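You operate a simulated robot arm through the tools that you are given. There is no shell and no other tool. Be economical: measure what you need, move in short steps, check, and stop when the job is done.

You run a simulated two-armed robot. Do the job below in one go: nothing can be reset, and whatever is moved stays where it is left.

Task
Unload the brake into its tray and carry the tray to the blue table.
Fine: yellow loom lever to EASED before a weight comes off, and left there; both black weights from the cups ride in the tray; pawls and wheels end as they began.
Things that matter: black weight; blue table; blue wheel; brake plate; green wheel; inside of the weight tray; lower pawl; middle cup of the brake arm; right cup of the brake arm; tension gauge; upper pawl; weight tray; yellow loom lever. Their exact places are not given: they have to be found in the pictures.

Only the result counts: the job must be done as asked and must still hold three seconds after the hand-in. Knocking over, shifting, dropping, spilling or breaking anything else fails it.

Robot
Two 7-joint arms with two-finger parallel grippers on one trunk, on a base that drives. Base frame: it is fixed to the floor where the robot stands at the start and does not move with it; the origin is under the middle of the robot, x ahead of it, y to its left, z up. Lengths are in m, angles in degrees, forces in N, time in s.
The left shoulder is at the start at [0.05, 0.168, 1.116], the right one opposite. With the tool pointing down near the work surface each hand reaches from about 0.1 to 0.58 m from the robot's upright axis, wherever it stands, measured 20 degrees to its own side. Places, roughly: black weight (5x5x5 cm) [-0.6, -0.8, 0.7]; blue table [-0.3, 1.2, 0.7]; blue wheel [0.5, -0.2, 1.2]; brake plate [0.7, -0.6, 0.6]; green wheel [0.5, -0.2, 0.9]; inside of the weight tray [-0.7, -0.3, 0.7]; lower pawl [0.6, -0.4, 0.9]; middle cup of the brake arm [0.6, -0.4, 0.6]; right cup of the brake arm [0.6, -0.5, 0.6]; tension gauge [0.5, 0.1, 1.3]; upper pawl [0.6, -0.4, 1.3]; yellow loom lever [0.5, 0.1, 0.8]. Payload 1.57 kg a hand.
Tool frame (each hand has its own): the origin (TCP) lies between the finger pads and is the grasp point; the fingertips stand 0.03 m ahead of it; z points along the fingers, y is the line along which they close. Largest opening 0.08 m; finger width 0.017, thickness 0.012; the body of the gripper, 0.04 by 0.082 m, starts 0.08 m behind the TCP.
Orientation is that of the tool frame in the base frame, as a unit quaternion [x, y, z, w]. With the fingers straight down and closing along the base's y, the tool's x points along the base's -x, its y along +y and its z along -z.

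Tools
- The arms move only by the tool nudge_tool. It takes "left_series", "right_series" or both (then of equal length, played together; a hand with none holds still); each is a list that holds one entry, the list of rows, each a list of 7 numbers: the opening in per cent of the stroke, from 0 (shut) to 100 (fully open), then the shift along the base's x, y, z in m, then the turn, a rotation vector about the base's x, y, z in degrees. In form: [[[fingers, tx, ty, tz, rx, ry, rz], ...]]. A call has 1 to 12 rows; each row is the pose to reach, as a shift and turn from the pose commanded when the call began. A row lasts 0.2 s, in which the tool goes at most 0.05 m and 8.6 degrees; a call with a longer step from one row to the next is refused whole, and so is a gripper value outside its range. Where a pose cannot be reached the arm comes as near as it can. A force on the tool above 50 N (or 10 N above the force at the start of the call, whichever is more), or a blocked arm, ends the call early, and 0.2 s more pass. Each finger travels about 0.045 m/s and halts on what it meets, pressing with about 22 N; the grip force reading is that of the motor and also rises with nothing between the fingers. The clock runs only during rows and for 0.2 s after the last one: add rows that repeat a pose to give the fingers time. It gives the time, the measured TCP pose, the force on the tool (base axes), the opening and the grip force at its end, in the units of the frame above (readings bear some noise), with the torque about the TCP (base axes, N m) and any sound that the robot's microphone picked up.
- Cameras (640 x 400 px; columns grow to the right, rows downward): "scene" is now at [0.0845, -0.0668, 1.2935]; the picture's right is [-0.83, -0.56, 0.00], its down [-0.46, 0.69, -0.56] and it looks along [0.31, -0.46, -0.83] (base axes); focal length 214 px, centre (320, 200). "left" rides on the left gripper at [0.072, 0.007, -0.122] in its tool frame; the picture's right is [-0.09, 1.00, 0.00], its down [-0.84, -0.08, -0.54] and it looks along [-0.54, -0.05, 0.84] (tool axes); focal length 238 px, centre (320, 200). "right" rides on the right gripper at [0.072, -0.007, -0.122] in its tool frame; the picture's right is [0.09, 1.00, 0.00], its down [-0.84, 0.08, -0.54] and it looks along [-0.54, 0.05, 0.84] (tool axes); focal length 238 px, centre (320, 200).
- get_image(camera): a new picture of that camera. The clock stands still meanwhile.
- raise_lower(by): slides the trunk up (or, below 0, down) by that many m; the arms and the scene camera ride with it, the base frame stays. It gives what a move gives, with no picture.
- base_move(legs): drives the robot by 1 to 6 legs, each [ahead, left, turn to the left] in m, m and degrees, along the robot's own axes; the way and the turn of a leg run together, so that a leg with both is an arc; at most 1.5 m and 180 degrees a leg. The arms and the cameras ride along, it lands a little off, and it stops where it bumps. It gives what a move gives.
- turn_head(pan, tilt): turns the head with the scene camera to pan (to the left, within 80 degrees either way) and tilt (down, from -29 to 69), counted from straight ahead of the robot. It gives what a move gives.
- probe_pixels(camera, pixels): for up to 12 pixels [column, row] of the newest picture of that camera ("zoom" is the newest enlarged one), the place [x, y, z] in the base frame of the surface seen there, good to about 0.002 m, but the place of the scene camera against the robot may be out by one fixed shift of up to 0.012 m in any direction. The clock stands still meanwhile.
- close_up(camera, box): a new picture of the part [left, top, right, bottom] of that camera's present view, enlarged. The clock stands still meanwhile.
- finish_job(): hands the job in; it is judged then, once.

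Work in short steps. Measure before you move; look again where a grasp or a placing could have gone wrong, and mend it. You have 80 turns and 78 pictures in all, those below and enlarged ones among them. Open the grippers and draw the arms clear of the work before you hand the job in, unless the task says otherwise; then end with one line.

The tools are called after "Request:" by a JSON object that holds its "fn" and its "kwargs". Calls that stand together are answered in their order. nudge_tool: Moves the arms, as the interface text tells. Its arguments: {"type":"object","properties":{"left_series":{"type":"array"},"right_series":{"type":"array"}},"required":[]} The other tools are called the same way: raise_lower (by) slides the trunk up or down; base_move (legs) drives the base; turn_head (pan, tilt) turns the head that bears the scene camera; get_image (camera) takes a picture; probe_pixels (camera, pixels) gives the place of the surface under pixels of a picture; close_up (camera, box) takes an enlarged picture of a part of a camera's view; finish_job () hands the job in.

At the start:

```text
clock: 0.0
left_ee_pos: [0.4114, -0.0014, 1.1328]
left_tcp_rot: [0.0, 1.0, 0.001, 0.0]
left_contact_force: [0.9, 0.0, 0.4]
left_ft_torque: [-0.02, -0.02, 0.03]
left_grip_width: 0.08
left_gripper_force: 0.1
right_ee_pos: [0.3192, -0.3869, 1.0372]
right_tcp_rot: [0.0, 1.0, -0.001, 0.0]
right_contact_force: [0.2, -0.2, 0.3]
right_ft_torque: [-0.04, 0.02, -0.01]
right_grip_width: 0.08
right_gripper_force: 0.1
trunk travel left (down, up): [-0.285, 0.158]
robot x, y, heading: [0.0017, -0.0044, -0.2]
head pan, tilt: [-56.3, 56.3]
```

scene: 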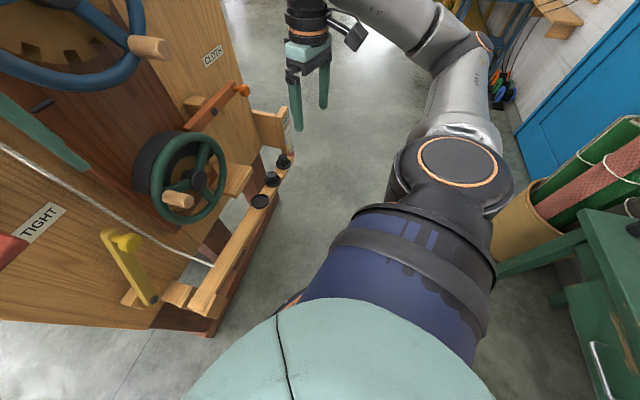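
right: 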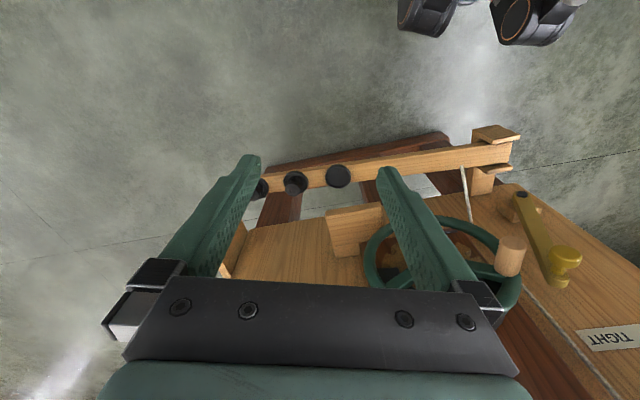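
left: 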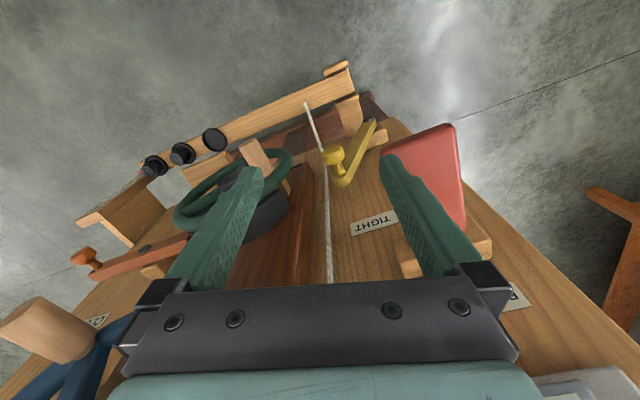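

The first pictures show the loom side, the brake arm with cups and the yellow lever near scene (130,265). I turn the head to see the loom front squarely.

Request:
{"fn": "turn_head", "kwargs": {"pan": -20, "tilt": 35}}

Request:
{"fn": "get_image", "kwargs": {"camera": "scene"}}

```text
clock: 1.0
left_ee_pos: [0.4105, -0.0017, 1.1328]
left_tcp_rot: [-0.001, 1.0, 0.001, 0.0]
left_contact_force: [0.0, -0.3, -0.1]
left_ft_torque: [-0.02, 0.02, -0.01]
left_grip_width: 0.0801
left_gripper_force: 0.2
right_ee_pos: [0.3202, -0.3857, 1.037]
right_tcp_rot: [0.001, 1.0, 0.0, 0.0]
right_contact_force: [-0.9, -0.3, 0.1]
right_ft_torque: [0.01, 0.0, 0.01]
right_grip_width: 0.0799
right_gripper_force: 0.0
trunk travel left (down, up): [-0.285, 0.158]
robot x, y, heading: [0.0006, -0.0005, 0.3]
head pan, tilt: [-20.0, 35.0]
```

```text
74 pictures are left
```

scene: 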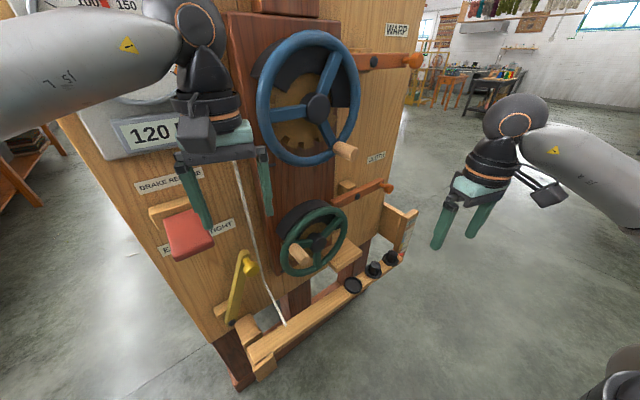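

The left arm hides part of the panel with labels around (150,180)–(240,250). I zoom on the lever area and the cups.

Request:
{"fn": "close_up", "kwargs": {"camera": "scene", "box": [110, 150, 310, 370]}}

Request:
{"fn": "close_up", "kwargs": {"camera": "scene", "box": [240, 180, 440, 380]}}

```text
1.82 times, centred on (210, 260) of scene
```

zoom: 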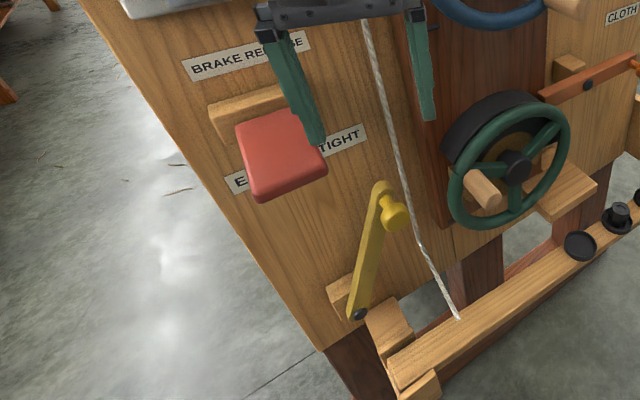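

```text
2.00 times, centred on (340, 280) of scene
```

zoom: 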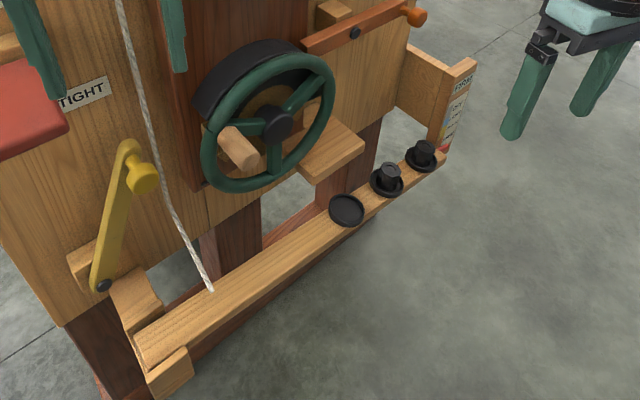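

Lever points right toward TIGHT with EASED on the left (behind the red pad); weights sit in middle and right cups. I measure them.

Request:
{"fn": "probe_pixels", "kwargs": {"camera": "zoom", "pixels": [[144, 178], [126, 148], [103, 284], [90, 95], [346, 208], [388, 172], [424, 148], [400, 180], [20, 130], [210, 340], [150, 350], [450, 100]]}}

Request:
{"fn": "get_image", "kwargs": {"camera": "left"}}

```text
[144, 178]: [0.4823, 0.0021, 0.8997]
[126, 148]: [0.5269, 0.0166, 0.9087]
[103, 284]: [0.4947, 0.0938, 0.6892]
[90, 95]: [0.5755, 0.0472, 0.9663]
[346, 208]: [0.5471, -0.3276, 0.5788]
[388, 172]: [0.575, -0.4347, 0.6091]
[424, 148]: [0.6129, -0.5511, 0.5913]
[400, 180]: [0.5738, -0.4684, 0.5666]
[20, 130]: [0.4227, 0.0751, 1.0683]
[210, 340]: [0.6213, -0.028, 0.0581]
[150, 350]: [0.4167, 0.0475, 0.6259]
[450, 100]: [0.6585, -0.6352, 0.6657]
```

```text
71 pictures are left
```

left: 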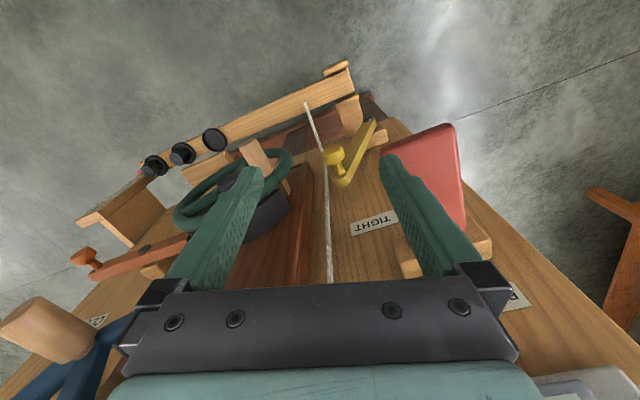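

The panel is turned about 18° to the base axes. I draw the left arm back and left to uncover the panel, then look again.

Request:
{"fn": "nudge_tool", "kwargs": {"left_series": [[[100, -0.04, 0.02, 0, 0, 0, 0], [100, -0.08, 0.04, 0, 0, 0, 0], [100, -0.12, 0.07, 0, 0, 0, 0], [100, -0.14, 0.11, 0, 0, 0, 0], [100, -0.14, 0.15, 0, 0, 0, 0], [100, -0.14, 0.2, 0, 0, 0, 0], [100, -0.14, 0.24, 0, 0, 0, 0]]]}}

Request:
{"fn": "get_image", "kwargs": {"camera": "scene"}}

Request:
{"fn": "close_up", "kwargs": {"camera": "scene", "box": [100, 60, 320, 340]}}

```text
clock: 2.6
left_ee_pos: [0.2704, 0.2411, 1.1331]
left_tcp_rot: [0.001, 1.0, 0.0, 0.0]
left_contact_force: [-0.1, 0.4, 0.4]
left_ft_torque: [0.03, -0.02, 0.02]
left_grip_width: 0.0799
left_gripper_force: 0.1
right_ee_pos: [0.3186, -0.3855, 1.0378]
right_tcp_rot: [0.0, 1.0, 0.0, 0.001]
right_contact_force: [0.6, 0.5, -0.1]
right_ft_torque: [0.0, 0.02, 0.0]
right_grip_width: 0.0798
right_gripper_force: 0.1
trunk travel left (down, up): [-0.285, 0.158]
robot x, y, heading: [-0.0014, 0.0038, -0.1]
head pan, tilt: [-20.0, 35.0]
```

```text
70 pictures are left
```

scene: 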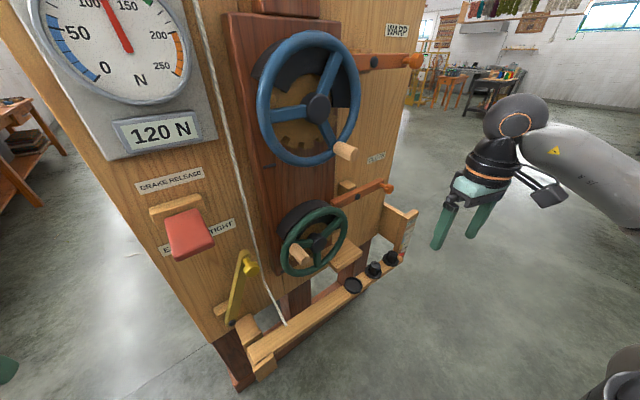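

```text
1.43 times, centred on (210, 200) of scene
```

zoom: 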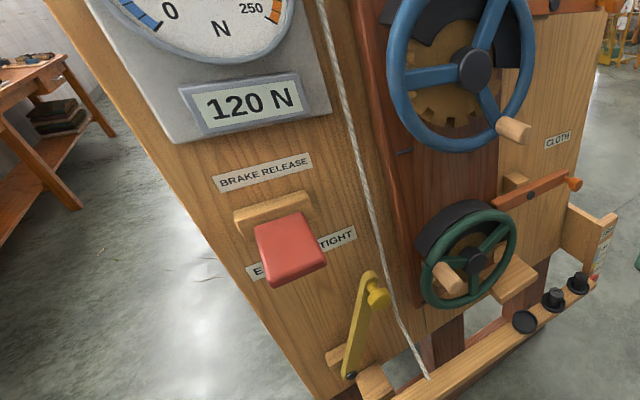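

Panel is now clear: EASED label is left of TIGHT. I probe panel points, labels, knob and red pad edges.

Request:
{"fn": "probe_pixels", "kwargs": {"camera": "zoom", "pixels": [[310, 320], [410, 300], [290, 295], [250, 270], [340, 238], [377, 284], [374, 297], [368, 278], [350, 376], [268, 284], [318, 265], [305, 215]]}}

Request:
{"fn": "close_up", "kwargs": {"camera": "scene", "box": [180, 210, 300, 340]}}

```text
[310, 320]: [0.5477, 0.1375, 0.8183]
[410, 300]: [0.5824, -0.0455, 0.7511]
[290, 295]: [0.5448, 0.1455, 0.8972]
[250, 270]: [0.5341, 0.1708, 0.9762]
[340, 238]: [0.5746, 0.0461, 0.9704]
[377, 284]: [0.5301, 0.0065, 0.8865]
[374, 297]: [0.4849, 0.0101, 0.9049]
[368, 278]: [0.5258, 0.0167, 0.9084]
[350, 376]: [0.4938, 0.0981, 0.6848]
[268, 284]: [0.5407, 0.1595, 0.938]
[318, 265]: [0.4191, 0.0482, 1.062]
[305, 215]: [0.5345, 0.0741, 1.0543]
```

```text
3.08 times, centred on (240, 275) of scene
```

zoom: 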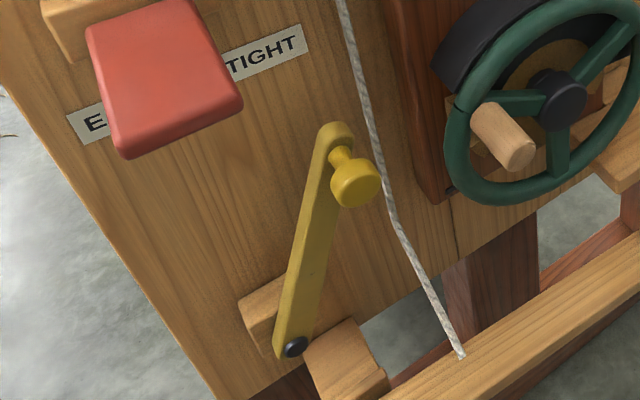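

I need rope clearance and the pad's lower edges, so I probe them in the latest zoom.

Request:
{"fn": "probe_pixels", "kwargs": {"camera": "zoom", "pixels": [[372, 135], [385, 185], [402, 235], [358, 185], [378, 178], [335, 192], [125, 155], [238, 105], [342, 155], [310, 230], [458, 352], [530, 150]]}}

```text
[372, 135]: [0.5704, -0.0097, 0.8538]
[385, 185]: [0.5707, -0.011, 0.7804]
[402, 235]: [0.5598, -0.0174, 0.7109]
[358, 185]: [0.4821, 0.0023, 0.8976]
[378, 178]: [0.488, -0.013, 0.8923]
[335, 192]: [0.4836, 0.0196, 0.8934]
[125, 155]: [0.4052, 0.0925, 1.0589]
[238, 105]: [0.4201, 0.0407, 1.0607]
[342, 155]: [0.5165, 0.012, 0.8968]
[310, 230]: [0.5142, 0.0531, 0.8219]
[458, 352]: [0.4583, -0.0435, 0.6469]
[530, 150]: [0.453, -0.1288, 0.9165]
```

Rope lies near the panel (x≈0.57), well behind the knob front (x≈0.482, y≈0.003, z≈0.897). I bring the left hand to a standoff in front of the knob, tilted 30° below horizontal.

Request:
{"fn": "nudge_tool", "kwargs": {"left_series": [[[100, 0.0, -0.026, -0.02, 0, -6.7, 0], [100, 0.0, -0.052, -0.04, 0, -13.3, 0], [100, 0.0, -0.079, -0.06, 0, -20, 0], [80, 0.01, -0.105, -0.08, 0, -26.7, 0], [80, 0.02, -0.131, -0.1, 0, -33.3, 0], [70, 0.035, -0.157, -0.12, 0, -40, 0], [70, 0.05, -0.184, -0.14, 0, -46.7, 0], [60, 0.065, -0.21, -0.16, 0, -53.3, 0], [60, 0.08, -0.236, -0.18, 0, -60, 0], [60, 0.08, -0.236, -0.18, 0, -60, 0]]]}}

Request:
{"fn": "get_image", "kwargs": {"camera": "left"}}

Request:
{"fn": "get_image", "kwargs": {"camera": "scene"}}

```text
clock: 4.8
left_ee_pos: [0.3528, 0.0037, 0.9531]
left_tcp_rot: [-0.001, 0.866, 0.0, 0.5]
left_contact_force: [0.5, 0.2, -0.4]
left_ft_torque: [0.02, -0.02, -0.03]
left_grip_width: 0.048
left_gripper_force: 0.0
left hand out of reach, approached as far as the arm can: row 4, 5, 6, 7
right_ee_pos: [0.3197, -0.3868, 1.0364]
right_tcp_rot: [0.0, 1.0, 0.0, 0.0]
right_contact_force: [0.6, -1.0, -0.5]
right_ft_torque: [0.02, 0.03, 0.05]
right_grip_width: 0.0802
right_gripper_force: 0.0
trunk travel left (down, up): [-0.285, 0.158]
robot x, y, heading: [0.0004, 0.0038, -0.1]
head pan, tilt: [-20.0, 35.0]
```

```text
67 pictures are left
```

left: 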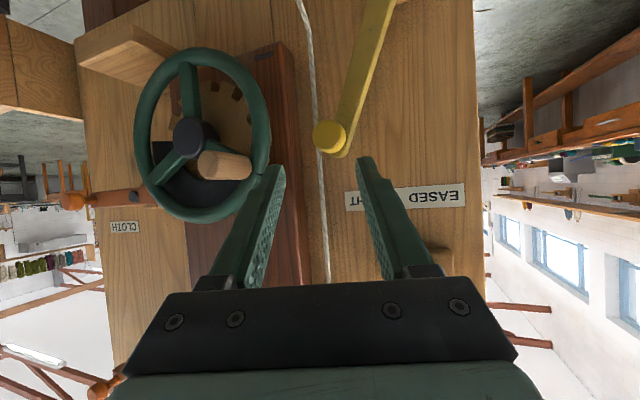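

```text
66 pictures are left
```

scene: 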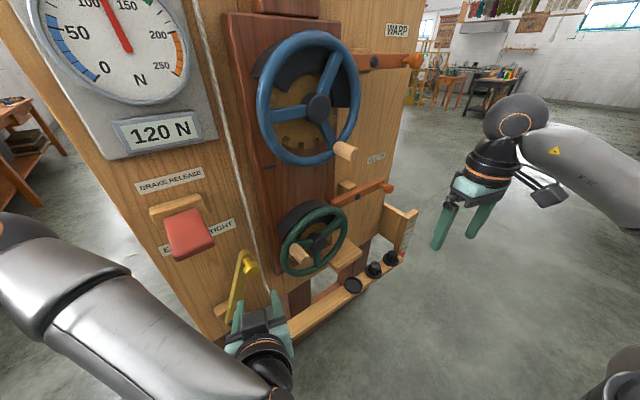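

The knob shows at left-camera (328,136), between the fingers. I probe it there and the wheel/handle for clearance.

Request:
{"fn": "probe_pixels", "kwargs": {"camera": "left", "pixels": [[328, 136], [316, 136], [342, 140], [328, 124], [335, 152], [360, 100], [385, 10], [248, 166], [450, 195]]}}

```text
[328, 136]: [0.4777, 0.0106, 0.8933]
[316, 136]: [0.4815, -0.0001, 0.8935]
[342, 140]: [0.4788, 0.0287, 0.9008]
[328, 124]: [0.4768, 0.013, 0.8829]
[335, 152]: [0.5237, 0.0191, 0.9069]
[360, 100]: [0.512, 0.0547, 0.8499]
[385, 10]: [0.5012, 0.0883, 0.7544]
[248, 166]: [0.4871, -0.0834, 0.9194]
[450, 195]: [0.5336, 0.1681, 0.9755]
```

Knob centre is about (0.479, 0.011, 0.893), with the wheel handle 8 cm away. I slide the fingers around the knob along the tool axis.

Request:
{"fn": "nudge_tool", "kwargs": {"left_series": [[[60, 0.03, 0.002, -0.015, 0, 0, 0], [60, 0.06, 0.004, -0.03, 0, 0, 0], [60, 0.09, 0.006, -0.044, 0, 0, 0], [60, 0.11, 0.007, -0.052, 0, 0, 0], [60, 0.126, 0.007, -0.058, 0, 0, 0]]]}}

Request:
{"fn": "get_image", "kwargs": {"camera": "left"}}

```text
clock: 6.0
left_ee_pos: [0.4769, 0.0113, 0.8963]
left_tcp_rot: [0.0, 0.866, 0.0, 0.5]
left_contact_force: [-0.5, 1.4, -0.1]
left_ft_torque: [0.03, 0.0, -0.01]
left_grip_width: 0.0482
left_gripper_force: 0.0
right_ee_pos: [0.3195, -0.3869, 1.0385]
right_tcp_rot: [0.001, 1.0, 0.0, 0.0]
right_contact_force: [-0.2, 0.3, 0.6]
right_ft_torque: [0.02, -0.01, -0.01]
right_grip_width: 0.0802
right_gripper_force: 0.1
trunk travel left (down, up): [-0.285, 0.158]
robot x, y, heading: [-0.0015, 0.0026, 0.1]
head pan, tilt: [-20.0, 35.0]
```

```text
65 pictures are left
```

left: 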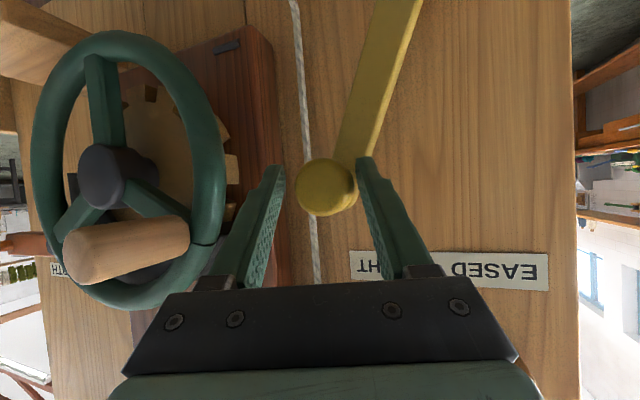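

The fingers straddle the knob at (325,187). I swing it along the arc leftwards, first half, and check.

Request:
{"fn": "nudge_tool", "kwargs": {"left_series": [[[50, -0.0043, 0.013, 0.005, 0, 0, 0], [50, -0.0086, 0.0263, 0.009, 0, 0, 0], [50, -0.013, 0.04, 0.012, 0, 0, 0], [50, -0.017, 0.0523, 0.0142, 0, 0, 0], [50, -0.0213, 0.0655, 0.0155, 0, 0, 0], [50, -0.0256, 0.0789, 0.016, 0, 0, 0]]]}}

Request:
{"fn": "get_image", "kwargs": {"camera": "left"}}

```text
clock: 7.4
left_ee_pos: [0.4521, 0.0885, 0.9123]
left_tcp_rot: [0.0, 0.866, 0.0, 0.5]
left_contact_force: [-0.8, -4.8, 1.5]
left_ft_torque: [-0.05, -0.01, -0.07]
left_grip_width: 0.0435
left_gripper_force: 1.7
right_ee_pos: [0.3188, -0.3868, 1.0378]
right_tcp_rot: [0.0, 1.0, 0.0, 0.0]
right_contact_force: [-0.1, -0.3, 0.1]
right_ft_torque: [-0.01, -0.03, 0.0]
right_grip_width: 0.0798
right_gripper_force: 0.0
trunk travel left (down, up): [-0.285, 0.158]
robot x, y, heading: [0.0029, -0.0027, -0.3]
head pan, tilt: [-20.0, 35.0]
```

```text
64 pictures are left
```

left: 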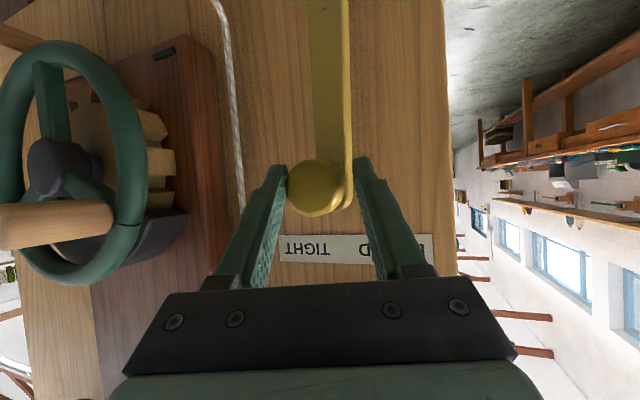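

The lever follows (knob at (320,187), ~5 N). I continue the arc to the mirrored position.

Request:
{"fn": "nudge_tool", "kwargs": {"left_series": [[[50, -0.0043, 0.013, -0.0005, 0, 0, 0], [50, -0.0086, 0.0263, -0.002, 0, 0, 0], [50, -0.013, 0.04, -0.004, 0, 0, 0], [50, -0.017, 0.0523, -0.007, 0, 0, 0], [50, -0.0213, 0.0655, -0.011, 0, 0, 0], [50, -0.0256, 0.0789, -0.016, 0, 0, 0], [50, -0.0281, 0.0865, -0.019, 0, 0, 0]]]}}

Request:
{"fn": "get_image", "kwargs": {"camera": "left"}}

Request:
{"fn": "get_image", "kwargs": {"camera": "scene"}}

```text
clock: 9.0
left_ee_pos: [0.4247, 0.1584, 0.9031]
left_tcp_rot: [-0.002, 0.867, 0.003, 0.498]
left_contact_force: [1.0, 4.2, -0.9]
left_ft_torque: [-0.01, 0.05, 0.05]
left_grip_width: 0.0442
left_gripper_force: 2.0
left hand out of reach, approached as far as the arm can: row 6, 7
right_ee_pos: [0.3197, -0.3863, 1.0381]
right_tcp_rot: [0.0, 1.0, 0.0, 0.0]
right_contact_force: [-0.3, -0.7, -0.6]
right_ft_torque: [0.0, -0.03, -0.01]
right_grip_width: 0.0802
right_gripper_force: 0.0
trunk travel left (down, up): [-0.285, 0.158]
robot x, y, heading: [0.0015, 0.0007, 0.3]
head pan, tilt: [-20.0, 35.0]
```

```text
63 pictures are left
```

left: 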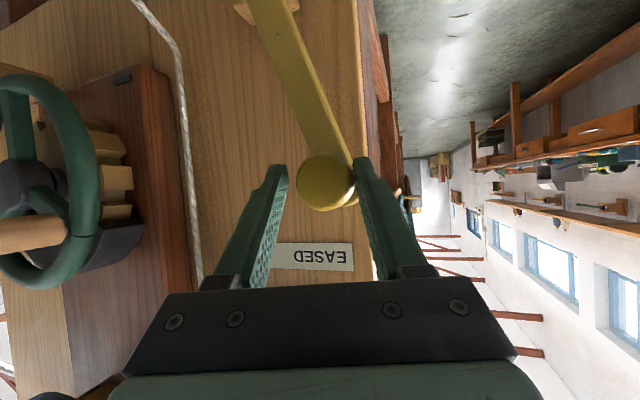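

```text
62 pictures are left
```

scene: 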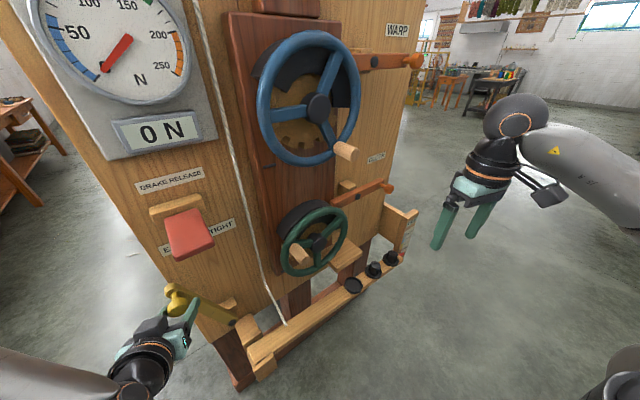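

Gauge reads 0 N and the lever has snapped across, leaning on the left finger. I open the fingers and back straight out.

Request:
{"fn": "nudge_tool", "kwargs": {"left_series": [[[70, 0, 0, 0, 0, 0, 0], [100, 0, 0, 0, 0, 0, 0], [100, 0, 0, 0, 0, 0, 0], [100, 0, 0, 0, 0, 0, 0], [100, -0.03, 0, 0.01, 0, 0, 0], [100, -0.07, 0, 0.02, 0, 0, 0], [100, -0.11, 0, 0.03, 0, 0, 0], [100, -0.15, 0, 0.04, 0, 0, 0]]]}}

Request:
{"fn": "get_image", "kwargs": {"camera": "left"}}

Request:
{"fn": "get_image", "kwargs": {"camera": "right"}}

```text
clock: 11.0
left_ee_pos: [0.3533, 0.1104, 0.8969]
left_tcp_rot: [-0.047, 0.854, 0.021, 0.518]
left_contact_force: [-0.1, -0.6, 0.3]
left_ft_torque: [-0.01, -0.02, 0.0]
left_grip_width: 0.0799
left_gripper_force: 0.0
left hand out of reach, approached as far as the arm can: row 5, 6, 7, 8
right_ee_pos: [0.3195, -0.3869, 1.0372]
right_tcp_rot: [0.0, 1.0, 0.0, 0.0]
right_contact_force: [0.1, -0.4, 0.4]
right_ft_torque: [0.03, 0.01, -0.01]
right_grip_width: 0.0802
right_gripper_force: 0.0
trunk travel left (down, up): [-0.285, 0.158]
robot x, y, heading: [-0.0004, 0.0021, -0.3]
head pan, tilt: [-20.0, 35.0]
stopped in row 8 (left hand): the arm was blocked; the commanded pose is now the measured one
```

```text
61 pictures are left
```

left: 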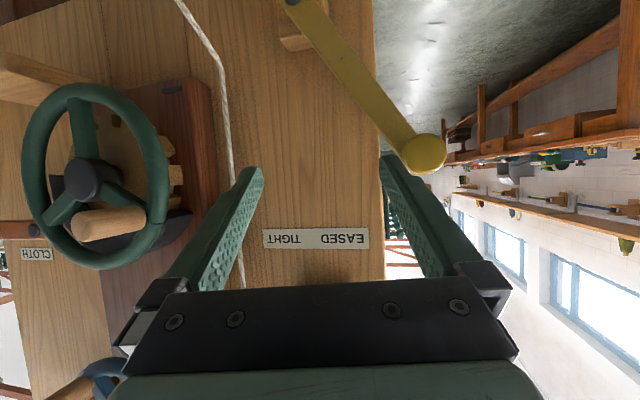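

```text
60 pictures are left
```

right: 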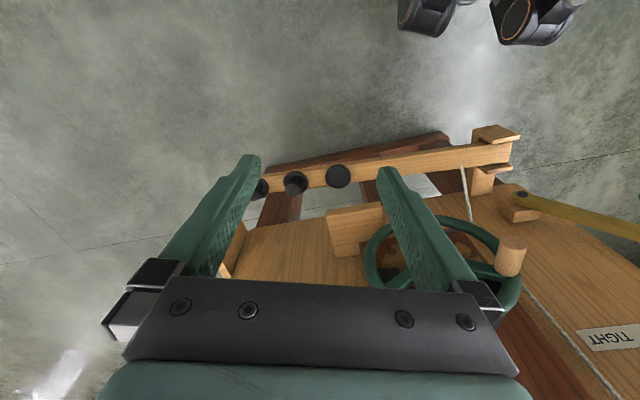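

Lever rests at EASED; gauge is 0 N. Before driving to the cups I look to the right/rear for obstacles.

Request:
{"fn": "turn_head", "kwargs": {"pan": -80, "tilt": 40}}

Request:
{"fn": "get_image", "kwargs": {"camera": "scene"}}

```text
clock: 12.3
left_ee_pos: [0.354, 0.1096, 0.8967]
left_tcp_rot: [-0.047, 0.854, 0.022, 0.517]
left_contact_force: [0.4, -0.1, -0.7]
left_ft_torque: [0.0, -0.02, -0.01]
left_grip_width: 0.0799
left_gripper_force: 0.0
right_ee_pos: [0.3183, -0.387, 1.0358]
right_tcp_rot: [0.0, 1.0, 0.0, 0.0]
right_contact_force: [-0.3, 0.6, -0.8]
right_ft_torque: [-0.02, -0.03, 0.0]
right_grip_width: 0.0798
right_gripper_force: 0.1
trunk travel left (down, up): [-0.285, 0.158]
robot x, y, heading: [0.0018, -0.0016, 0.2]
head pan, tilt: [-80.0, 40.0]
```

```text
59 pictures are left
```

scene: 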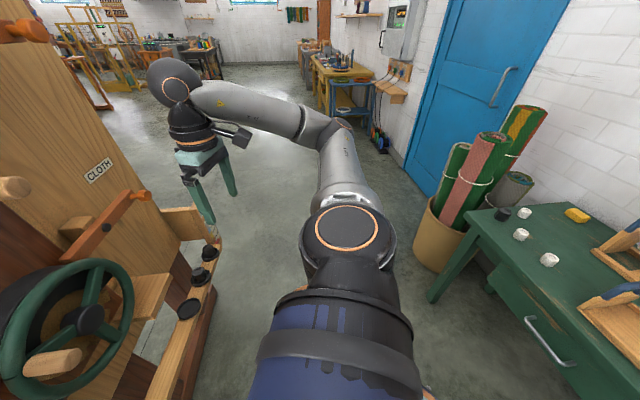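

A green table holds a spare black weight (503,213), white ones, and trays at the right edge. I probe obstacles plus pawl handle and cups.

Request:
{"fn": "probe_pixels", "kwargs": {"camera": "scene", "pixels": [[503, 213], [468, 214], [440, 290], [440, 225], [142, 195], [107, 228], [150, 280], [180, 215], [199, 272], [211, 252], [600, 325], [640, 285]]}}

Request:
{"fn": "close_up", "kwargs": {"camera": "scene", "box": [60, 170, 260, 370]}}

```text
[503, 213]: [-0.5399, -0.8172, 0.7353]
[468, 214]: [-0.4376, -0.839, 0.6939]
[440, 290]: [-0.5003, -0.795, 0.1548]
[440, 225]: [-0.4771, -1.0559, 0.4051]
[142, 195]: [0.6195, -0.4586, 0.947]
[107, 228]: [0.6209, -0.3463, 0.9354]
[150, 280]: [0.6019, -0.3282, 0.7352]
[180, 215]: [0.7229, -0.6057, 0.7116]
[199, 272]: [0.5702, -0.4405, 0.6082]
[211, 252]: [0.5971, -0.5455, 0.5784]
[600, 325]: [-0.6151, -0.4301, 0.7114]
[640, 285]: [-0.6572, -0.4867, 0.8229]
```

```text
2.00 times, centred on (160, 270) of scene
```

zoom: 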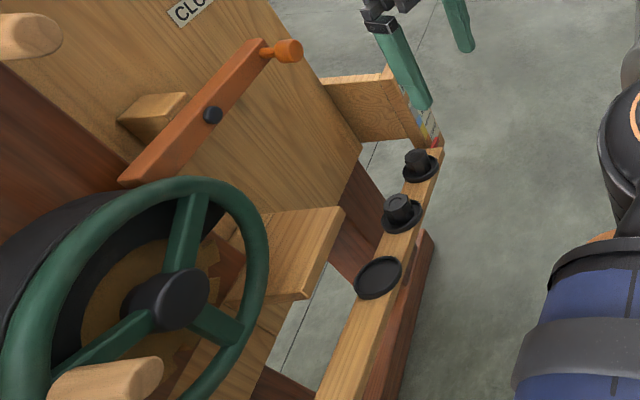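

Table edge is at x<-0.43, so a base track at x≈-0.08 is clear. I back off a little, shift right and turn 18° to face the panel squarely.

Request:
{"fn": "base_move", "kwargs": {"legs": [[-0.08, 0, 0], [0, -0.6, 0], [0, 0, 18]]}}

Request:
{"fn": "turn_head", "kwargs": {"pan": 0, "tilt": 55}}

Request:
{"fn": "get_image", "kwargs": {"camera": "scene"}}

```text
clock: 19.8
left_ee_pos: [0.2202, -0.3973, 0.8955]
left_tcp_rot: [-0.178, 0.837, 0.101, 0.508]
left_contact_force: [-0.4, -0.2, -0.7]
left_ft_torque: [-0.04, 0.01, -0.02]
left_grip_width: 0.0799
left_gripper_force: 0.0
right_ee_pos: [0.3381, -0.8804, 1.0377]
right_tcp_rot: [-0.153, 0.988, 0.0, 0.0]
right_contact_force: [0.4, 0.5, 0.8]
right_ft_torque: [-0.02, 0.0, -0.01]
right_grip_width: 0.0801
right_gripper_force: 0.1
trunk travel left (down, up): [-0.285, 0.158]
robot x, y, heading: [-0.0841, -0.6069, 17.7]
head pan, tilt: [-80.0, 40.0]
```

```text
clock: 21.3
left_ee_pos: [0.2209, -0.3969, 0.896]
left_tcp_rot: [-0.178, 0.837, 0.1, 0.508]
left_contact_force: [-0.2, 0.6, 0.0]
left_ft_torque: [-0.04, -0.02, 0.02]
left_grip_width: 0.0799
left_gripper_force: 0.1
right_ee_pos: [0.3385, -0.8804, 1.0377]
right_tcp_rot: [-0.154, 0.988, 0.0, 0.0]
right_contact_force: [-0.9, 0.0, 0.0]
right_ft_torque: [-0.01, -0.01, -0.01]
right_grip_width: 0.08
right_gripper_force: 0.1
trunk travel left (down, up): [-0.285, 0.158]
robot x, y, heading: [-0.0835, -0.6111, 17.6]
head pan, tilt: [0.0, 55.0]
```

```text
57 pictures are left
```

scene: 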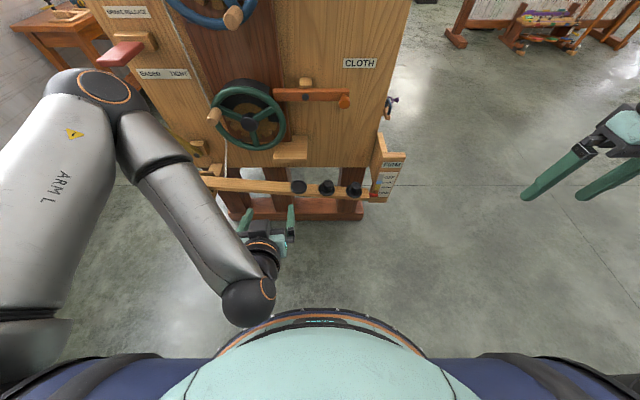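

The brake arm with its cups shows at (300..355,188) with the scale at (388,175). I zoom in on them and probe.

Request:
{"fn": "close_up", "kwargs": {"camera": "scene", "box": [260, 130, 420, 230]}}

Request:
{"fn": "probe_pixels", "kwargs": {"camera": "scene", "pixels": [[298, 186], [326, 185], [326, 192], [354, 188], [355, 194], [345, 100], [290, 150], [225, 182], [378, 200], [388, 170]]}}

```text
4.00 times, centred on (340, 180) of scene
```

zoom: 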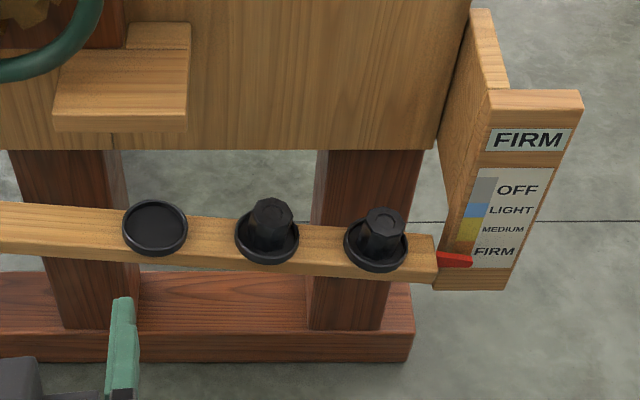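

```text
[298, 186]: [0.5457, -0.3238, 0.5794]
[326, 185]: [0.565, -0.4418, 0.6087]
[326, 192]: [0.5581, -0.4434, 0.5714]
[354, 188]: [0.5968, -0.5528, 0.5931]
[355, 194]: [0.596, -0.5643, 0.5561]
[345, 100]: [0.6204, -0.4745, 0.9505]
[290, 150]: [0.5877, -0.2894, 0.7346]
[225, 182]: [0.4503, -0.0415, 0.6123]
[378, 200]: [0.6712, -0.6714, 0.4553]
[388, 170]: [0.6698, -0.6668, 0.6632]
```

Pointer sits at FIRM and the arm will rise as weights come off. I check where the left elbow is relative to the wheel handle (214,117) before driving closer.

Request:
{"fn": "probe_pixels", "kwargs": {"camera": "scene", "pixels": [[95, 85], [150, 150], [60, 100], [250, 300], [214, 117], [232, 18], [240, 240], [620, 120]]}}

```text
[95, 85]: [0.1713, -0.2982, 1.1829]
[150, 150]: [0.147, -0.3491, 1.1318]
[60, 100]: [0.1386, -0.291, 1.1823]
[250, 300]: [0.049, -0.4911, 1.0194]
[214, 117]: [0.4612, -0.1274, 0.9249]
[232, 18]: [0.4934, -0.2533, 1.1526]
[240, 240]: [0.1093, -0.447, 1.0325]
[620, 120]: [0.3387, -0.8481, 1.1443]
```

Left elbow (0.17,-0.30,1.18) must not come near the blue wheel handle (0.49,-0.25,1.15), so I will work with the arms stretched further. First I set both hands to a 30° forward tilt, squared to the robot.

Request:
{"fn": "nudge_tool", "kwargs": {"left_series": [[[100, 0.0034, 0.0168, 0.0167, -1.78, 5.12, -1.02], [100, 0.0068, 0.0337, 0.0333, -3.57, 10.23, -2.03], [100, 0.0103, 0.0505, 0.05, -5.35, 15.35, -3.05], [100, 0.0137, 0.0673, 0.0667, -7.13, 20.47, -4.07], [100, 0.0171, 0.0842, 0.0833, -8.92, 25.58, -5.08], [100, 0.0205, 0.101, 0.1, -10.7, 30.7, -6.1], [100, 0.0205, 0.101, 0.1, -10.7, 30.7, -6.1]]], "right_series": [[[100, -0.003, 0.031, -0.015, 1.5, -4.77, 0], [100, -0.006, 0.063, -0.03, 3.0, -9.53, 0], [100, -0.009, 0.094, -0.045, 4.5, -14.3, 0], [100, -0.012, 0.125, -0.06, 6.0, -19.1, 0], [100, -0.015, 0.157, -0.075, 7.5, -23.8, 0], [100, -0.018, 0.188, -0.09, 9.06, -28.6, 0], [100, -0.018, 0.188, -0.09, 9.06, -28.6, 0]]]}}

Request:
{"fn": "raise_lower", "kwargs": {"by": -0.12}}

Request:
{"fn": "get_image", "kwargs": {"camera": "scene"}}

```text
clock: 22.9
left_ee_pos: [0.2399, -0.2971, 0.9963]
left_tcp_rot: [-0.146, 0.955, 0.039, 0.256]
left_contact_force: [-0.3, -0.2, -0.5]
left_ft_torque: [-0.01, 0.01, -0.02]
left_grip_width: 0.0798
left_gripper_force: 0.0
left hand out of reach, approached as far as the arm can: row 1, 2, 3, 4
right_ee_pos: [0.3305, -0.6874, 0.9476]
right_tcp_rot: [-0.148, 0.954, 0.039, 0.256]
right_contact_force: [-0.2, -0.8, -0.8]
right_ft_torque: [-0.04, -0.02, 0.04]
right_grip_width: 0.08
right_gripper_force: 0.1
right hand out of reach, approached as far as the arm can: row 6, 7
trunk travel left (down, up): [-0.285, 0.158]
robot x, y, heading: [-0.0825, -0.6091, 17.6]
head pan, tilt: [0.0, 55.0]
```

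```text
clock: 24.4
left_ee_pos: [0.2407, -0.2954, 0.8762]
left_tcp_rot: [-0.147, 0.955, 0.04, 0.255]
left_contact_force: [0.3, -0.5, 0.1]
left_ft_torque: [0.03, 0.03, -0.01]
left_grip_width: 0.0801
left_gripper_force: 0.0
right_ee_pos: [0.3304, -0.6878, 0.8281]
right_tcp_rot: [-0.148, 0.955, 0.039, 0.255]
right_contact_force: [0.0, -1.0, -0.1]
right_ft_torque: [-0.05, -0.01, -0.01]
right_grip_width: 0.08
right_gripper_force: 0.1
trunk travel left (down, up): [-0.165, 0.278]
robot x, y, heading: [-0.0825, -0.61, 17.4]
head pan, tilt: [0.0, 55.0]
```

```text
55 pictures are left
```

scene: 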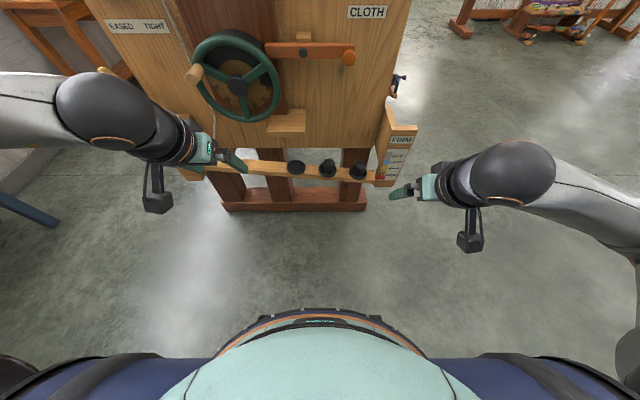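

Both hands are tilted and clear. I shift 0.10 m right, then 0.13 m ahead.

Request:
{"fn": "base_move", "kwargs": {"legs": [[0, -0.1, 0], [0.13, 0, 0]]}}

Request:
{"fn": "get_image", "kwargs": {"camera": "right"}}

Request:
{"fn": "get_image", "kwargs": {"camera": "scene"}}

```text
clock: 26.9
left_ee_pos: [0.3982, -0.3536, 0.8759]
left_tcp_rot: [-0.145, 0.955, 0.04, 0.254]
left_contact_force: [-0.2, -0.6, 0.3]
left_ft_torque: [0.02, -0.02, 0.02]
left_grip_width: 0.0797
left_gripper_force: 0.0
right_ee_pos: [0.488, -0.7455, 0.8264]
right_tcp_rot: [-0.148, 0.955, 0.04, 0.255]
right_contact_force: [-0.2, 1.2, 0.3]
right_ft_torque: [0.02, -0.02, 0.0]
right_grip_width: 0.0801
right_gripper_force: 0.1
trunk travel left (down, up): [-0.165, 0.278]
robot x, y, heading: [0.0755, -0.6712, 17.4]
head pan, tilt: [0.0, 55.0]
```

```text
54 pictures are left
```

right: 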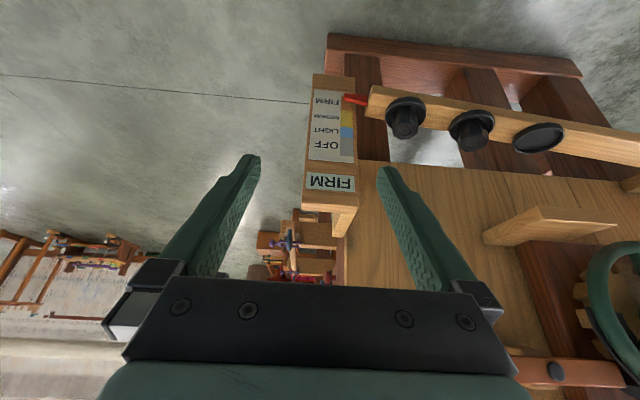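

```text
53 pictures are left
```

scene: 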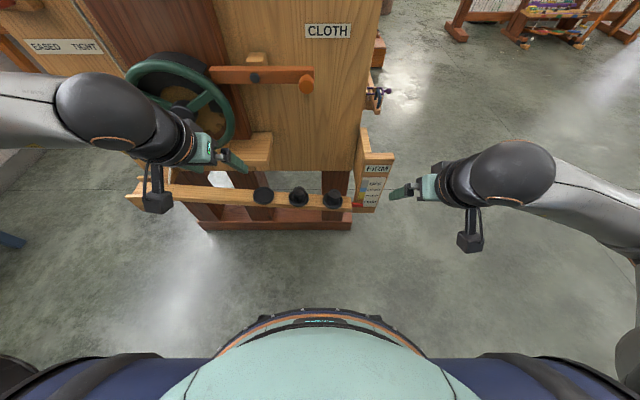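

The right camera shows the right weight at (405,120) and middle at (470,130). I zoom and probe these.

Request:
{"fn": "close_up", "kwargs": {"camera": "right", "box": [350, 70, 510, 170]}}

Request:
{"fn": "probe_pixels", "kwargs": {"camera": "right", "pixels": [[404, 128], [395, 132], [415, 132], [405, 110], [388, 112], [405, 98], [471, 138], [472, 122], [455, 128], [350, 180], [357, 98]]}}

```text
4.00 times, centred on (430, 120) of right
```

zoom: 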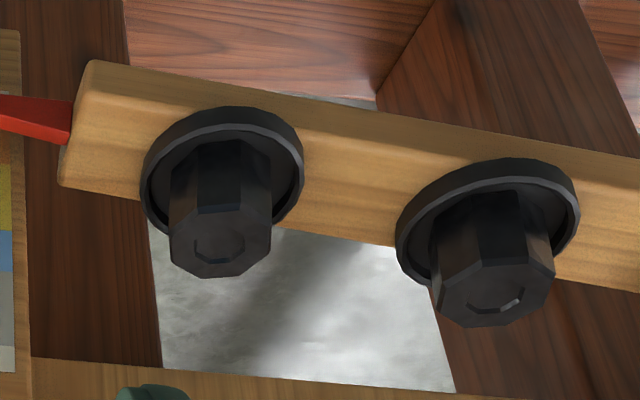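

```text
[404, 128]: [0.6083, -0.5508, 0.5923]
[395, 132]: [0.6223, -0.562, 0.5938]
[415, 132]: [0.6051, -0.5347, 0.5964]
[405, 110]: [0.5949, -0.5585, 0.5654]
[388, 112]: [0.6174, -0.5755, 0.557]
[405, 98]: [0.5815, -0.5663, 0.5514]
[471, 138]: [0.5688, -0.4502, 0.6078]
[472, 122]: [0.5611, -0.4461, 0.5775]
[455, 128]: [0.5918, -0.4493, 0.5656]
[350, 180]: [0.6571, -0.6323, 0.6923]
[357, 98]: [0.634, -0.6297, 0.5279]
```

Right weight top centre ≈ (0.611,-0.549,0.594), cup rim ≈ 0.565. I bring the right hand to a standoff 0.1 m back along the tool axis, keeping high past the scale plate.

Request:
{"fn": "nudge_tool", "kwargs": {"right_series": [[[85, 0.012, 0.036, -0.008, 0, 0, 0], [85, 0.026, 0.071, -0.016, 0, 0, 0], [85, 0.04, 0.107, -0.024, 0, 0, 0], [85, 0.053, 0.143, -0.032, 0, 0, 0], [85, 0.067, 0.1785, -0.04, 0, 0, 0], [85, 0.067, 0.1785, -0.075, 0, 0, 0], [85, 0.067, 0.1785, -0.11, 0, 0, 0], [85, 0.067, 0.1785, -0.142, 0, 0, 0], [85, 0.067, 0.1785, -0.142, 0, 0, 0]]]}}

Request:
{"fn": "get_image", "kwargs": {"camera": "right"}}

```text
clock: 28.9
left_ee_pos: [0.3986, -0.3541, 0.8764]
left_tcp_rot: [-0.146, 0.955, 0.04, 0.254]
left_contact_force: [0.0, 0.0, -0.2]
left_ft_torque: [0.06, 0.03, -0.01]
left_grip_width: 0.0802
left_gripper_force: 0.0
right_ee_pos: [0.5543, -0.5664, 0.6844]
right_tcp_rot: [-0.148, 0.955, 0.039, 0.255]
right_contact_force: [-0.7, -0.9, 0.0]
right_ft_torque: [-0.01, 0.0, 0.0]
right_grip_width: 0.0682
right_gripper_force: 0.1
trunk travel left (down, up): [-0.165, 0.278]
robot x, y, heading: [0.0795, -0.664, 17.6]
head pan, tilt: [0.0, 55.0]
```

```text
51 pictures are left
```

right: 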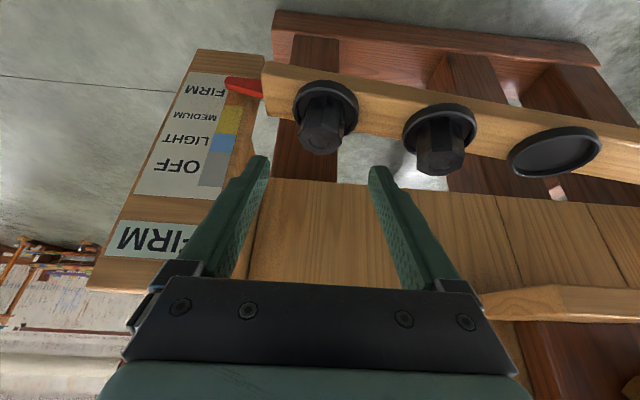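

The weight (320,135) is centred between the fingers. I refine its top position with a probe.

Request:
{"fn": "probe_pixels", "kwargs": {"camera": "right", "pixels": [[320, 142], [308, 140], [332, 142], [318, 150], [345, 92], [320, 125], [440, 166], [425, 163], [455, 165]]}}

```text
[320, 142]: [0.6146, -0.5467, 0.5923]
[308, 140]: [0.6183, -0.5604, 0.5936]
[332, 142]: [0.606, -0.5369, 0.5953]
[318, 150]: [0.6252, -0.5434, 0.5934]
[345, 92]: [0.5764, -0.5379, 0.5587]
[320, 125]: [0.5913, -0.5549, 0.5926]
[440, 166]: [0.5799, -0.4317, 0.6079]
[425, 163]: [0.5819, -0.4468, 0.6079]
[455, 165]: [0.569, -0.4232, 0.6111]
```

Centre confirmed at about (0.610,-0.549,0.593). I advance and close on the weight's head.

Request:
{"fn": "nudge_tool", "kwargs": {"right_series": [[[85, 0.016, 0.005, -0.03, 0, 0, 0], [85, 0.032, 0.01, -0.06, 0, 0, 0], [85, 0.047, 0.0155, -0.089, 0, 0, 0], [60, 0.047, 0.0155, -0.089, 0, 0, 0], [35, 0.047, 0.0155, -0.089, 0, 0, 0], [20, 0.047, 0.0155, -0.089, 0, 0, 0], [20, 0.047, 0.0155, -0.089, 0, 0, 0]]]}}

Request:
{"fn": "get_image", "kwargs": {"camera": "right"}}

```text
clock: 30.5
left_ee_pos: [0.399, -0.3546, 0.8766]
left_tcp_rot: [-0.146, 0.955, 0.04, 0.255]
left_contact_force: [-0.2, 0.3, -0.1]
left_ft_torque: [0.01, 0.0, 0.03]
left_grip_width: 0.08
left_gripper_force: 0.0
right_ee_pos: [0.6025, -0.5499, 0.5953]
right_tcp_rot: [-0.147, 0.955, 0.039, 0.255]
right_contact_force: [-0.6, 1.7, 1.0]
right_ft_torque: [0.17, 0.06, 0.0]
right_grip_width: 0.0434
right_gripper_force: 22.1
trunk travel left (down, up): [-0.165, 0.278]
robot x, y, heading: [0.0747, -0.664, 17.7]
head pan, tilt: [0.0, 55.0]
```

```text
50 pictures are left
```

right: 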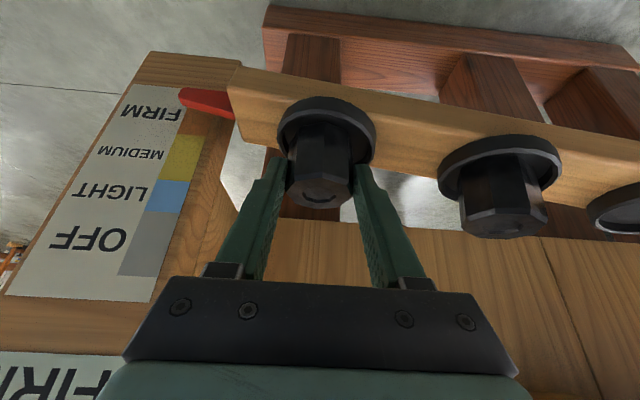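

Grip is solid (0.043 m, 22 N). I lift slowly straight up so the arm follows gently.

Request:
{"fn": "nudge_tool", "kwargs": {"right_series": [[[20, 0, 0, 0.006, 0, 0, 0], [20, 0, 0, 0.012, 0, 0, 0], [20, 0, 0, 0.018, 0, 0, 0], [20, 0, 0, 0.024, 0, 0, 0], [20, 0, 0, 0.03, 0, 0, 0], [20, 0, 0, 0.036, 0, 0, 0], [20, 0, 0, 0.044, 0, 0, 0], [20, 0, 0, 0.054, 0, 0, 0], [20, 0, 0, 0.066, 0, 0, 0], [20, 0, 0, 0.08, 0, 0, 0], [20, 0, 0, 0.1, 0, 0, 0], [20, 0, 0, 0.12, 0, 0, 0]]]}}

Request:
{"fn": "get_image", "kwargs": {"camera": "right"}}

```text
clock: 33.1
left_ee_pos: [0.3992, -0.3546, 0.8756]
left_tcp_rot: [-0.146, 0.955, 0.039, 0.255]
left_contact_force: [0.3, -0.6, 0.9]
left_ft_torque: [0.0, 0.01, 0.01]
left_grip_width: 0.0799
left_gripper_force: 0.0
right_ee_pos: [0.6023, -0.5509, 0.716]
right_tcp_rot: [-0.147, 0.955, 0.039, 0.255]
right_contact_force: [-0.6, -0.2, -3.4]
right_ft_torque: [0.02, 0.04, -0.02]
right_grip_width: 0.043
right_gripper_force: 22.0
trunk travel left (down, up): [-0.165, 0.278]
robot x, y, heading: [0.0738, -0.6684, 17.7]
head pan, tilt: [0.0, 55.0]
```

```text
49 pictures are left
```

right: 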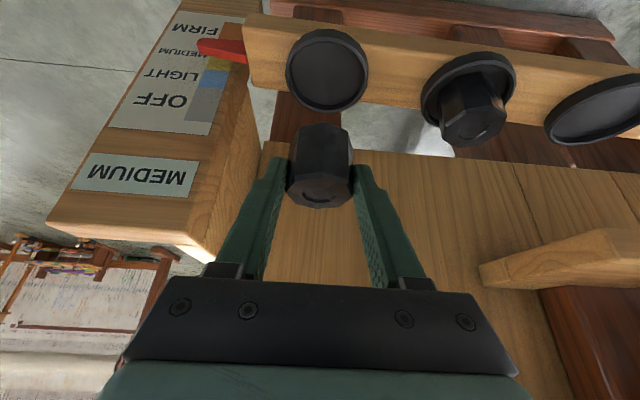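

Weight 1 is off, indicator reads MEDIUM. I retreat the right hand back then right, and take a left picture of the middle weight.

Request:
{"fn": "nudge_tool", "kwargs": {"right_series": [[[20, -0.03, -0.009, 0.015, 0, 0, 0], [20, -0.06, -0.018, 0.03, 0, 0, 0], [20, -0.09, -0.027, 0.045, 0, 0, 0], [20, -0.114, -0.036, 0.06, 0, 0, 0], [20, -0.104, -0.07, 0.07, 0, 0, 0], [20, -0.094, -0.105, 0.08, 0, 0, 0], [20, -0.084, -0.14, 0.08, 0, 0, 0], [20, -0.074, -0.175, 0.08, 0, 0, 0], [20, -0.064, -0.21, 0.08, 0, 0, 0]]]}}

Request:
{"fn": "get_image", "kwargs": {"camera": "left"}}

Request:
{"fn": "get_image", "kwargs": {"camera": "scene"}}

```text
clock: 35.1
left_ee_pos: [0.399, -0.3541, 0.8758]
left_tcp_rot: [-0.146, 0.955, 0.04, 0.255]
left_contact_force: [0.0, -0.1, -0.4]
left_ft_torque: [-0.01, -0.01, 0.0]
left_grip_width: 0.0802
left_gripper_force: 0.0
right_ee_pos: [0.5382, -0.7606, 0.7929]
right_tcp_rot: [-0.147, 0.955, 0.039, 0.255]
right_contact_force: [-0.1, -0.2, -3.5]
right_ft_torque: [-0.01, 0.02, 0.02]
right_grip_width: 0.043
right_gripper_force: 21.9
trunk travel left (down, up): [-0.165, 0.278]
robot x, y, heading: [0.0758, -0.6681, 17.6]
head pan, tilt: [0.0, 55.0]
```

```text
48 pictures are left
```

left: 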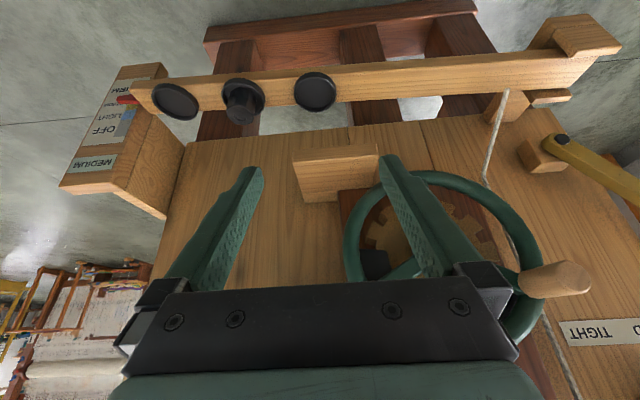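

```text
47 pictures are left
```

scene: 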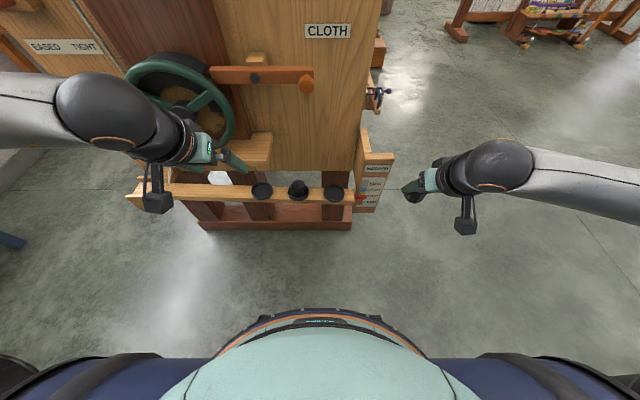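

Middle weight shows at left-camera (243,105). I probe its top.

Request:
{"fn": "close_up", "kwargs": {"camera": "left", "box": [200, 60, 290, 150]}}

Request:
{"fn": "probe_pixels", "kwargs": {"camera": "left", "pixels": [[242, 117], [232, 114], [252, 114], [242, 109], [240, 122], [258, 88], [243, 82], [345, 165]]}}

```text
4.44 times, centred on (245, 105) of left
```

zoom: 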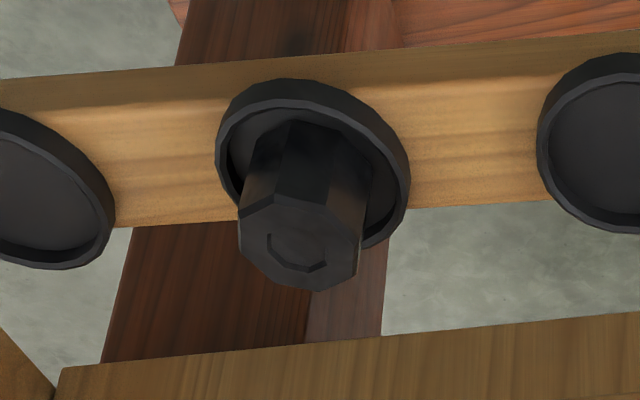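

```text
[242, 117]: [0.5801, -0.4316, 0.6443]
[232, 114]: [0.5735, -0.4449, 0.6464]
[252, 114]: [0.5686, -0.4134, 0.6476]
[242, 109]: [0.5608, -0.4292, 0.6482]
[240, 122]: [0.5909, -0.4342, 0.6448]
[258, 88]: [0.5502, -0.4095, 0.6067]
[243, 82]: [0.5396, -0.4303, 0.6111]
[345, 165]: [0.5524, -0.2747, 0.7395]
```

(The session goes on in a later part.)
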